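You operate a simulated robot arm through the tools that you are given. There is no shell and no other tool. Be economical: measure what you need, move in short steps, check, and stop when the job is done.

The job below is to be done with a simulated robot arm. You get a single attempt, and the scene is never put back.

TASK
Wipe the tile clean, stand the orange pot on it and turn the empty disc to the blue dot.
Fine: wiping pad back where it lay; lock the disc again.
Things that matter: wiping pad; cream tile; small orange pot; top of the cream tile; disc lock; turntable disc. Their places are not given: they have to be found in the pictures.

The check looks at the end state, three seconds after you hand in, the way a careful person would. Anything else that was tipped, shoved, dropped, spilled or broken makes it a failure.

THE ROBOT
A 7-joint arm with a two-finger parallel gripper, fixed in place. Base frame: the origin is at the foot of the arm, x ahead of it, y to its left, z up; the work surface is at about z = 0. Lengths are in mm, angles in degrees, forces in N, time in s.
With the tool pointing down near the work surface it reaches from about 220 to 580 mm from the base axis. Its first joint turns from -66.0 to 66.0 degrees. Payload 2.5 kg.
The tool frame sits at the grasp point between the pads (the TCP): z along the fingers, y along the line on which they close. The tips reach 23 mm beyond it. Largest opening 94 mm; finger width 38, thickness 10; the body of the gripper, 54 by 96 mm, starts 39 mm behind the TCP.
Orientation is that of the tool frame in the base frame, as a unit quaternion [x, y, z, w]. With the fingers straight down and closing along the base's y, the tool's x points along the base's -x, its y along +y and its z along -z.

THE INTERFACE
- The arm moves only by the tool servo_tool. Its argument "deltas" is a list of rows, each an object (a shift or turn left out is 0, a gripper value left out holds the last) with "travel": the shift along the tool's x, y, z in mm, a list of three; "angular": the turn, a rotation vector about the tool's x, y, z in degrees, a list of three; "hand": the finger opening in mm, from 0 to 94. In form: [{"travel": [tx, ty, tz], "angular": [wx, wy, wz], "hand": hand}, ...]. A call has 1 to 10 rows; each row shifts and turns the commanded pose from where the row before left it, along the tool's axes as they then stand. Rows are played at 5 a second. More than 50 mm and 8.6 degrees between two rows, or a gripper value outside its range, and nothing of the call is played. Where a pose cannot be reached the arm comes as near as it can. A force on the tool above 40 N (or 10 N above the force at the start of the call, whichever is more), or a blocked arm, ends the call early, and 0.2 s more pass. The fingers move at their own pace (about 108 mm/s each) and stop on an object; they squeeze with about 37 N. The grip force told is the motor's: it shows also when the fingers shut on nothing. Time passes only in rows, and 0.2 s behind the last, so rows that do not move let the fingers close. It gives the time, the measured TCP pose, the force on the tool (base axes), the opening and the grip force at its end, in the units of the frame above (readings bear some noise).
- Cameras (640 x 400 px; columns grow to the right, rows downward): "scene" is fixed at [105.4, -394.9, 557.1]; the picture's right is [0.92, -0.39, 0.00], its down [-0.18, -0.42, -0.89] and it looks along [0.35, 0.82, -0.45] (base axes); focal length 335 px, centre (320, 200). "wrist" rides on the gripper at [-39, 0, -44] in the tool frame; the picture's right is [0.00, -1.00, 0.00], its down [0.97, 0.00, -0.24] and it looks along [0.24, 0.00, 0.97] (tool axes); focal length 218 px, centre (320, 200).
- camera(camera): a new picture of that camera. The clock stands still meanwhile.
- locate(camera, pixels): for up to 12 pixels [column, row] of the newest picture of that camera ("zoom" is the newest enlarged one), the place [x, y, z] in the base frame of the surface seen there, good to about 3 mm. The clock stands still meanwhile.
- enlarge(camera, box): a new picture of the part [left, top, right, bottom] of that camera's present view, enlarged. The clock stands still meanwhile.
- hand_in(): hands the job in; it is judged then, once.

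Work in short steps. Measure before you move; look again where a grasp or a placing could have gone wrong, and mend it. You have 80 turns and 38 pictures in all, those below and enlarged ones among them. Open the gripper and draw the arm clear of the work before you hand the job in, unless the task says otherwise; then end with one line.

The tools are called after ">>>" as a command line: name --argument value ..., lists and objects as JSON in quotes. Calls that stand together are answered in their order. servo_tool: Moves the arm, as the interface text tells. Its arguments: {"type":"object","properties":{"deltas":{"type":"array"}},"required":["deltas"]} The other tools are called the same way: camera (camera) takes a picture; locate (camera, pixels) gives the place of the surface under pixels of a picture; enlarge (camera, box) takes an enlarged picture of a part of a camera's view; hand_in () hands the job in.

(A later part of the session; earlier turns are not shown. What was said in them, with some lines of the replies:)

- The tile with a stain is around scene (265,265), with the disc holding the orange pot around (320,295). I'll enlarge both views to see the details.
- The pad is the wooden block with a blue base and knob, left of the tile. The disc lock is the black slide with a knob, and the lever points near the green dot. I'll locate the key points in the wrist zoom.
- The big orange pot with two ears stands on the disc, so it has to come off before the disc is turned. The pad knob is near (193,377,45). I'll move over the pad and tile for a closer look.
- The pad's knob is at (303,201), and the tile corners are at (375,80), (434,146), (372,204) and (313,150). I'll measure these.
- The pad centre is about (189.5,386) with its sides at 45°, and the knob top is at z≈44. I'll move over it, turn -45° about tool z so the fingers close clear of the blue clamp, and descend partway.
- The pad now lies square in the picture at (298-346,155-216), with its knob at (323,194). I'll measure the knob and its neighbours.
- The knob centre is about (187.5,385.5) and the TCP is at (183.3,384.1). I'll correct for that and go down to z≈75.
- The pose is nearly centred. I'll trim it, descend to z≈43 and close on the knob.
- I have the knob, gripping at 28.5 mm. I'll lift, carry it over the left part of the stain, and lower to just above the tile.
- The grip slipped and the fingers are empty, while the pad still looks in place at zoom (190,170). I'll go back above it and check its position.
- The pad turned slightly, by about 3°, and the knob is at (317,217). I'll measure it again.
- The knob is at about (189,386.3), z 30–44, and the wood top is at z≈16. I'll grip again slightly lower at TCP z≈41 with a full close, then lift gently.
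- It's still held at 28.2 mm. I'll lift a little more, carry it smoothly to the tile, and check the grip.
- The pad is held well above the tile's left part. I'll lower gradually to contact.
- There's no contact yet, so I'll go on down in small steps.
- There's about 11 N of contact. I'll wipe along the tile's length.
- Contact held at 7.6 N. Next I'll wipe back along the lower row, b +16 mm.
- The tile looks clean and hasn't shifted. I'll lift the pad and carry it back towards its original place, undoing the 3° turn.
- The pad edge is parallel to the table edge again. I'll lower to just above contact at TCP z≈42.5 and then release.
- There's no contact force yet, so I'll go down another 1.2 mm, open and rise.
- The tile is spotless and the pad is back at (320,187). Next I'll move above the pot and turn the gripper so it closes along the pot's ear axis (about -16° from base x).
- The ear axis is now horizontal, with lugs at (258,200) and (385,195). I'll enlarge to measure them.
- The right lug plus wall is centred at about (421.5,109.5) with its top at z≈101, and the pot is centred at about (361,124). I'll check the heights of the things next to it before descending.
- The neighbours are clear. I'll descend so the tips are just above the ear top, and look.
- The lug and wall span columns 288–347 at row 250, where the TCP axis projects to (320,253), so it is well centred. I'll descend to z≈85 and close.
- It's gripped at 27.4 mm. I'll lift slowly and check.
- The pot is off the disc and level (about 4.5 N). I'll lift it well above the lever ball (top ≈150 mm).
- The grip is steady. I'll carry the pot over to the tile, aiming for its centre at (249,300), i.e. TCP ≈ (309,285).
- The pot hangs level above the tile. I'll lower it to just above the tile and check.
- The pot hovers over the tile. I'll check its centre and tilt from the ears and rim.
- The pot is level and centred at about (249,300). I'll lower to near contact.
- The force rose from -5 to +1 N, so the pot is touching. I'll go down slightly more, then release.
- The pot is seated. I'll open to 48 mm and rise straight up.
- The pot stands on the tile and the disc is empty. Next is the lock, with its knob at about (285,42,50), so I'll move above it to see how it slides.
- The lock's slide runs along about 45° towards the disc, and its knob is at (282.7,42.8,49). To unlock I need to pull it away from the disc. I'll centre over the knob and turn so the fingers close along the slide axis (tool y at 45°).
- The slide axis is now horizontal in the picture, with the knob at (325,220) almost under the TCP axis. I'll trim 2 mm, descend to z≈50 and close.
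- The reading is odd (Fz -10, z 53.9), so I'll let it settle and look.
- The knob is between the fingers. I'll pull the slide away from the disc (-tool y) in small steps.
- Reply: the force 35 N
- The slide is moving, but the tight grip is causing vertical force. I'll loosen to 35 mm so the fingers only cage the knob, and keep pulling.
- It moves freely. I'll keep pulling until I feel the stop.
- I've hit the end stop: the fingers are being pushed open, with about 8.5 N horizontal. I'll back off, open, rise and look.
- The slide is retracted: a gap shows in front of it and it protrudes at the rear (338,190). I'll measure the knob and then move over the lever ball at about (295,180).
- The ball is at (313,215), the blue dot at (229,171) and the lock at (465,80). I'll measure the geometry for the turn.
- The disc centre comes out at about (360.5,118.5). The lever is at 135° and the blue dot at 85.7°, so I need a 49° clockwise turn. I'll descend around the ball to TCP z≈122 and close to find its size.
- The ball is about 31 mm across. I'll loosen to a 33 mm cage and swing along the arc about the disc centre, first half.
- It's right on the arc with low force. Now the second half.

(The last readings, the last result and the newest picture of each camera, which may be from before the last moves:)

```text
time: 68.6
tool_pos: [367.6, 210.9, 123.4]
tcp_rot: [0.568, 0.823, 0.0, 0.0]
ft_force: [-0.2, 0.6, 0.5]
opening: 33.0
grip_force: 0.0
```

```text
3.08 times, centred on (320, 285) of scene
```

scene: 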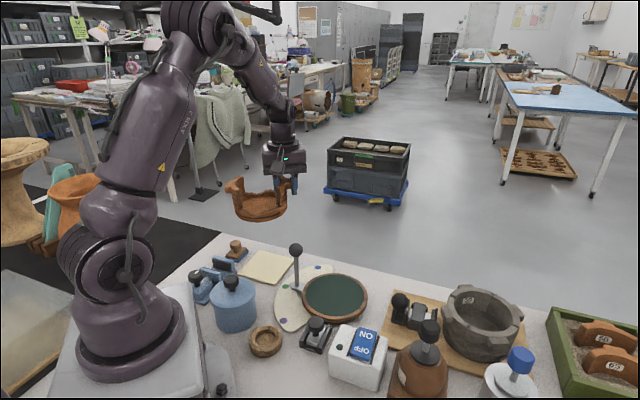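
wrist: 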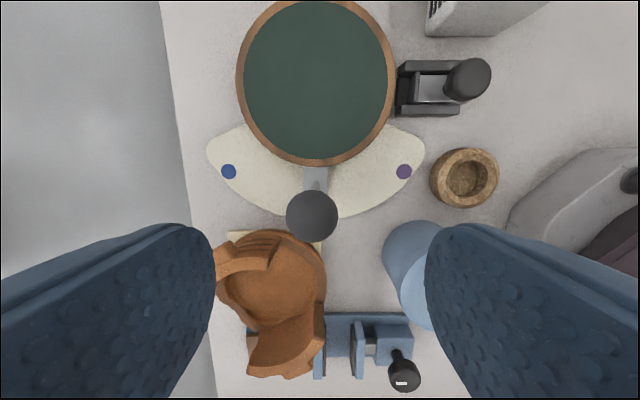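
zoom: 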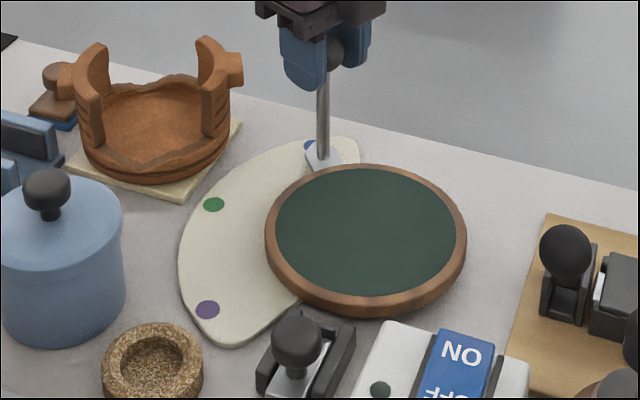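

The lever is now at the blue dot. I'll open, rise, and check alignment from above.

>>> servo_tool --deltas '[{"hand": 60}, {}, {"travel": [0, 0, -40]}, {"travel": [0, 0, -40]}, {"travel": [20, 0, -10]}, {}]'

>>> camera --camera "wrist"

```text
time: 70.0
tool_pos: [359.6, 230.6, 217.0]
tcp_rot: [0.569, 0.823, 0.0, 0.0]
ft_force: [-0.4, -0.3, -0.1]
opening: 60.4
grip_force: 0.0
```

```text
5 pictures are left
```

wrist: 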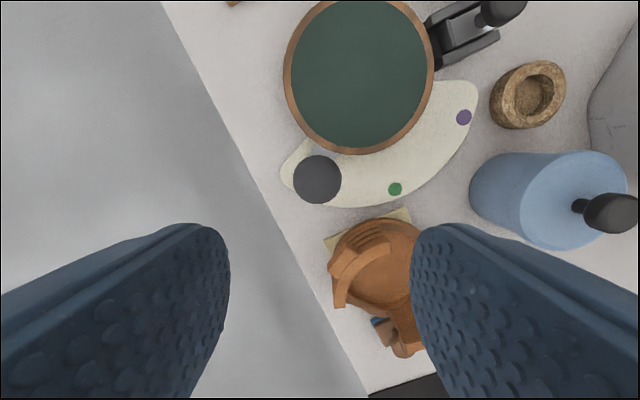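

The ball hides the blue dot from here. I'll measure the ball's position.

>>> locate --camera "wrist" --pixels '[[317, 180], [298, 180], [336, 180], [317, 161], [317, 198], [394, 189], [464, 117]]'

>>> enlarge --camera "scene" --box '[300, 240, 350, 290]'

```text
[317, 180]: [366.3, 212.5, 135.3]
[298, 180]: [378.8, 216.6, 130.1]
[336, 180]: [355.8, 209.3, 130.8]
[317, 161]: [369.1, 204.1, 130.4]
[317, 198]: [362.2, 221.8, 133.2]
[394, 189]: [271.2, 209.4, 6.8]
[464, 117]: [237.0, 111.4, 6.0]
```

```text
8.00 times, centred on (325, 265) of scene
```

zoom: 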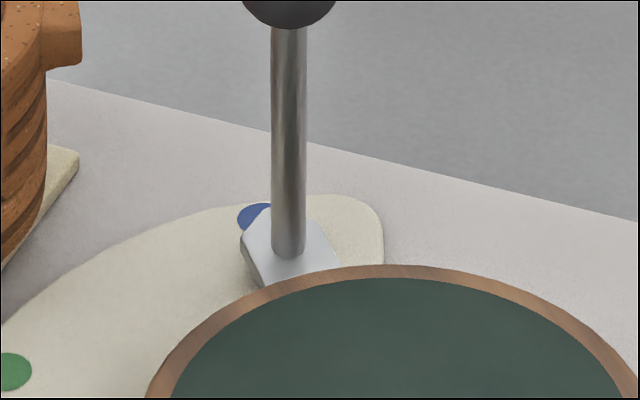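

Ball angle is about 86.3° and the blue dot about 85.7°. I'll confirm from the pointer block edges and the dot in this zoom.

>>> locate --camera "zoom" --pixels '[[246, 238], [316, 225], [270, 280], [334, 262], [250, 216], [240, 218], [265, 206], [288, 230], [288, 150], [288, 60], [260, 270], [10, 372]]'

```text
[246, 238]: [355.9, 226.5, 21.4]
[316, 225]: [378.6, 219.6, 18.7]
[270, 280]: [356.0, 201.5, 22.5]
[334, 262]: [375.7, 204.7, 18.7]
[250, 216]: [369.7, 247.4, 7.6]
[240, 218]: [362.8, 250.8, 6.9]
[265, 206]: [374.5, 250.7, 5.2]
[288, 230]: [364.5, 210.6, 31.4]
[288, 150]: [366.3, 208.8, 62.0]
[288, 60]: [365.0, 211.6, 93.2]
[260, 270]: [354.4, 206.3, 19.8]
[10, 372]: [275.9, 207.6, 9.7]
```

The pointer tip is at about 86.3° against the dot's 85.7°, which is well aligned. Next I'll lock the disc again: turn back to tool y = 45° and move above the retracted knob at about (270,30).

>>> servo_tool --deltas '[{"angular": [0, 0, -8.1], "hand": 50}, {"angular": [0, 0, -8.1]}, {"angular": [0, 0, -8.1]}, {"travel": [-15.7, -41.1, 0]}, {"travel": [-15.7, -41.1, 0]}, {"travel": [-15.7, -41.1, 0]}, {"travel": [-15.7, -41.1, 0]}, {"travel": [-15.7, -41.1, 0]}, {}, {}]'

>>> servo_tool --deltas '[{"travel": [0, 0, 45]}, {"travel": [0, 0, 45]}, {}, {}]'

>>> camera --camera "wrist"

```text
time: 72.2
tool_pos: [272.0, 31.6, 212.5]
tcp_rot: [0.383, 0.924, 0.0, 0.0]
ft_force: [0.3, 0.0, 0.1]
opening: 49.9
grip_force: 0.1
```

```text
time: 73.2
tool_pos: [273.9, 29.2, 124.6]
tcp_rot: [0.382, 0.924, 0.0, 0.0]
ft_force: [0.6, -1.1, 0.2]
opening: 50.1
grip_force: 0.1
```

```text
3 pictures are left
```

wrist: 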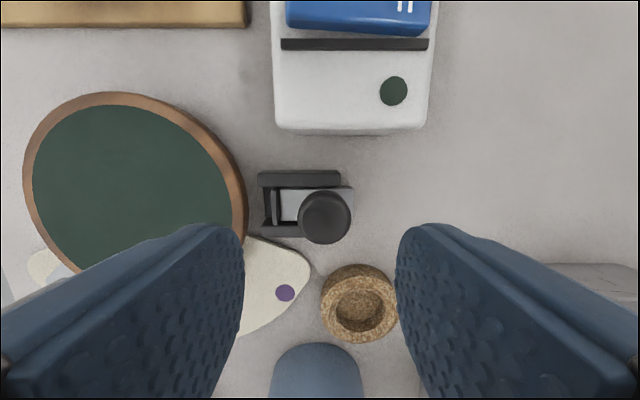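

The knob at (325,217) is centred under the TCP. I'll descend to z≈52, close to a 36 mm cage, and push towards the disc.

>>> servo_tool --deltas '[{"travel": [0, -1, 30]}, {"travel": [0, 0, 30]}, {"travel": [0, 0, 12]}, {"hand": 36}, {}, {}]'

>>> servo_tool --deltas '[{"travel": [0, 3, 0]}, {"travel": [0, 3, 0]}, {"travel": [0, 3, 0]}, {"travel": [0, 3, 0]}, {}]'

```text
time: 74.6
tool_pos: [270.4, 29.5, 51.3]
tcp_rot: [0.383, 0.924, 0.001, 0.001]
ft_force: [0.5, 0.3, -0.9]
opening: 35.9
grip_force: 0.0
```

```text
time: 75.8
tool_pos: [279.1, 36.5, 50.6]
tcp_rot: [0.382, 0.924, 0.001, 0.0]
ft_force: [0.6, -0.7, 0.6]
opening: 36.1
grip_force: 0.1
```

It moves freely. I'll keep pushing until the stop.

>>> servo_tool --deltas '[{"travel": [0, 2, 0]}, {"travel": [0, 2, 0]}, {}]'

```text
time: 76.6
tool_pos: [280.9, 38.7, 51.8]
tcp_rot: [0.382, 0.924, -0.001, 0.0]
ft_force: [0.5, 0.1, -0.1]
opening: 36.5
grip_force: 0.5
```

>>> servo_tool --deltas '[{"travel": [0, 2, 0]}, {"travel": [0, 1, 0]}, {}]'

```text
time: 77.4
tool_pos: [282.8, 41.9, 51.1]
tcp_rot: [0.382, 0.924, 0.001, 0.0]
ft_force: [-0.3, -0.2, -0.1]
opening: 36.5
grip_force: 0.0
```

I'm about at the original position. I'll push another 2–3 mm to feel the stop.

>>> servo_tool --deltas '[{"travel": [0, 1.5, 0]}, {"travel": [0, 1.5, 0]}, {}]'

```text
time: 78.2
tool_pos: [284.9, 44.0, 51.1]
tcp_rot: [0.382, 0.924, -0.001, 0.0]
ft_force: [-1.6, -4.4, 0.2]
opening: 38.1
grip_force: 2.5
```

The stop is reached, with the fingers pushed open and about 5 N of reaction. I'll back off, open, rise and check.

>>> servo_tool --deltas '[{"travel": [0, -2, 0], "hand": 46}, {}, {"travel": [0, 0, -20]}, {"travel": [0, 0, -40]}, {"travel": [0, 0, -45]}, {"travel": [0, 0, -45]}, {"travel": [0, 0, -45]}, {}]'

>>> camera --camera "wrist"

>>> enlarge --camera "scene" --box '[190, 225, 390, 365]'

```text
time: 80.0
tool_pos: [282.2, 39.2, 247.3]
tcp_rot: [0.383, 0.924, 0.0, 0.0]
ft_force: [-0.3, -0.3, -0.3]
opening: 45.8
grip_force: 0.1
```

```text
2 pictures are left
```

wrist: 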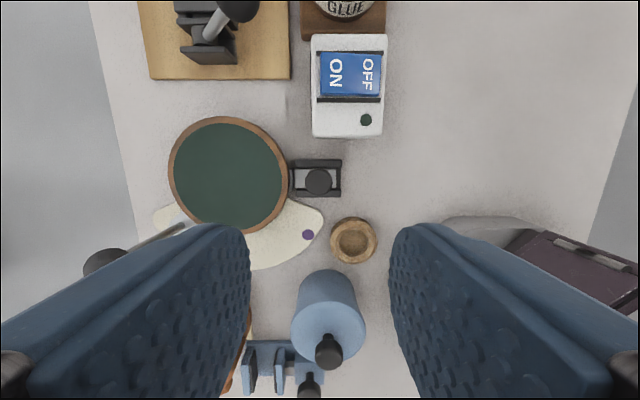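

```text
2.86 times, centred on (290, 295) of scene
```

zoom: 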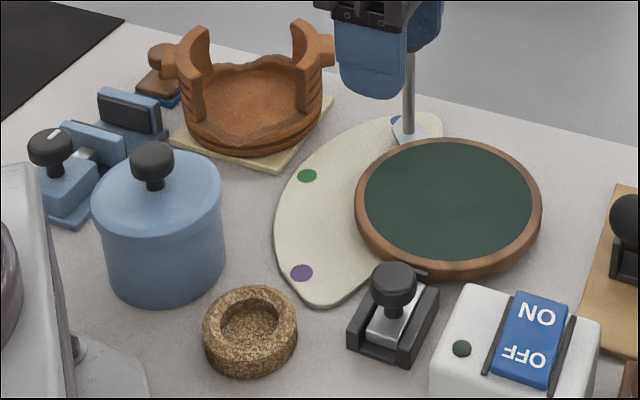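

The lock looks closed. I'll compare it with the same enlarged view as before unlocking.

>>> enlarge --camera "scene" --box '[290, 305, 350, 365]'

```text
6.67 times, centred on (320, 335) of scene
```

zoom: 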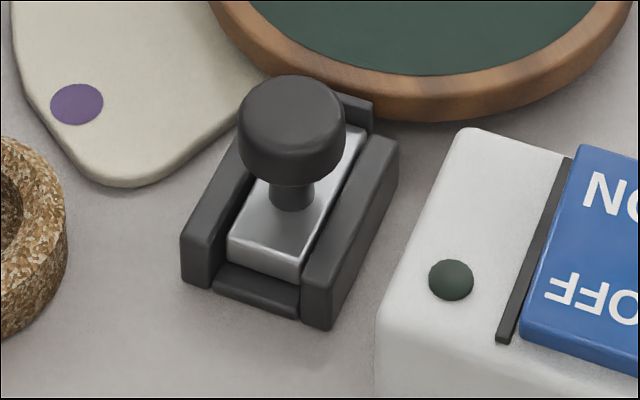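

The lock is identical to its original closed state. I'll open the gripper, rise a little more, and hand in.

>>> servo_tool --deltas '[{"travel": [0, 0, -30], "hand": 94}, {}, {}, {}]'

>>> hand_in

```text
time: 81.0
tool_pos: [281.8, 41.4, 276.7]
tcp_rot: [0.383, 0.924, 0.0, 0.0]
ft_force: [-0.9, -0.3, -0.4]
opening: 94.1
grip_force: 0.1
```

```text
The job is handed in.
```

I wiped the tile clean, put the pad back where it lay, stood the orange pot centred on the tile, turned the empty disc to the blue dot (within about 1°) and locked it again; the job is handed in.
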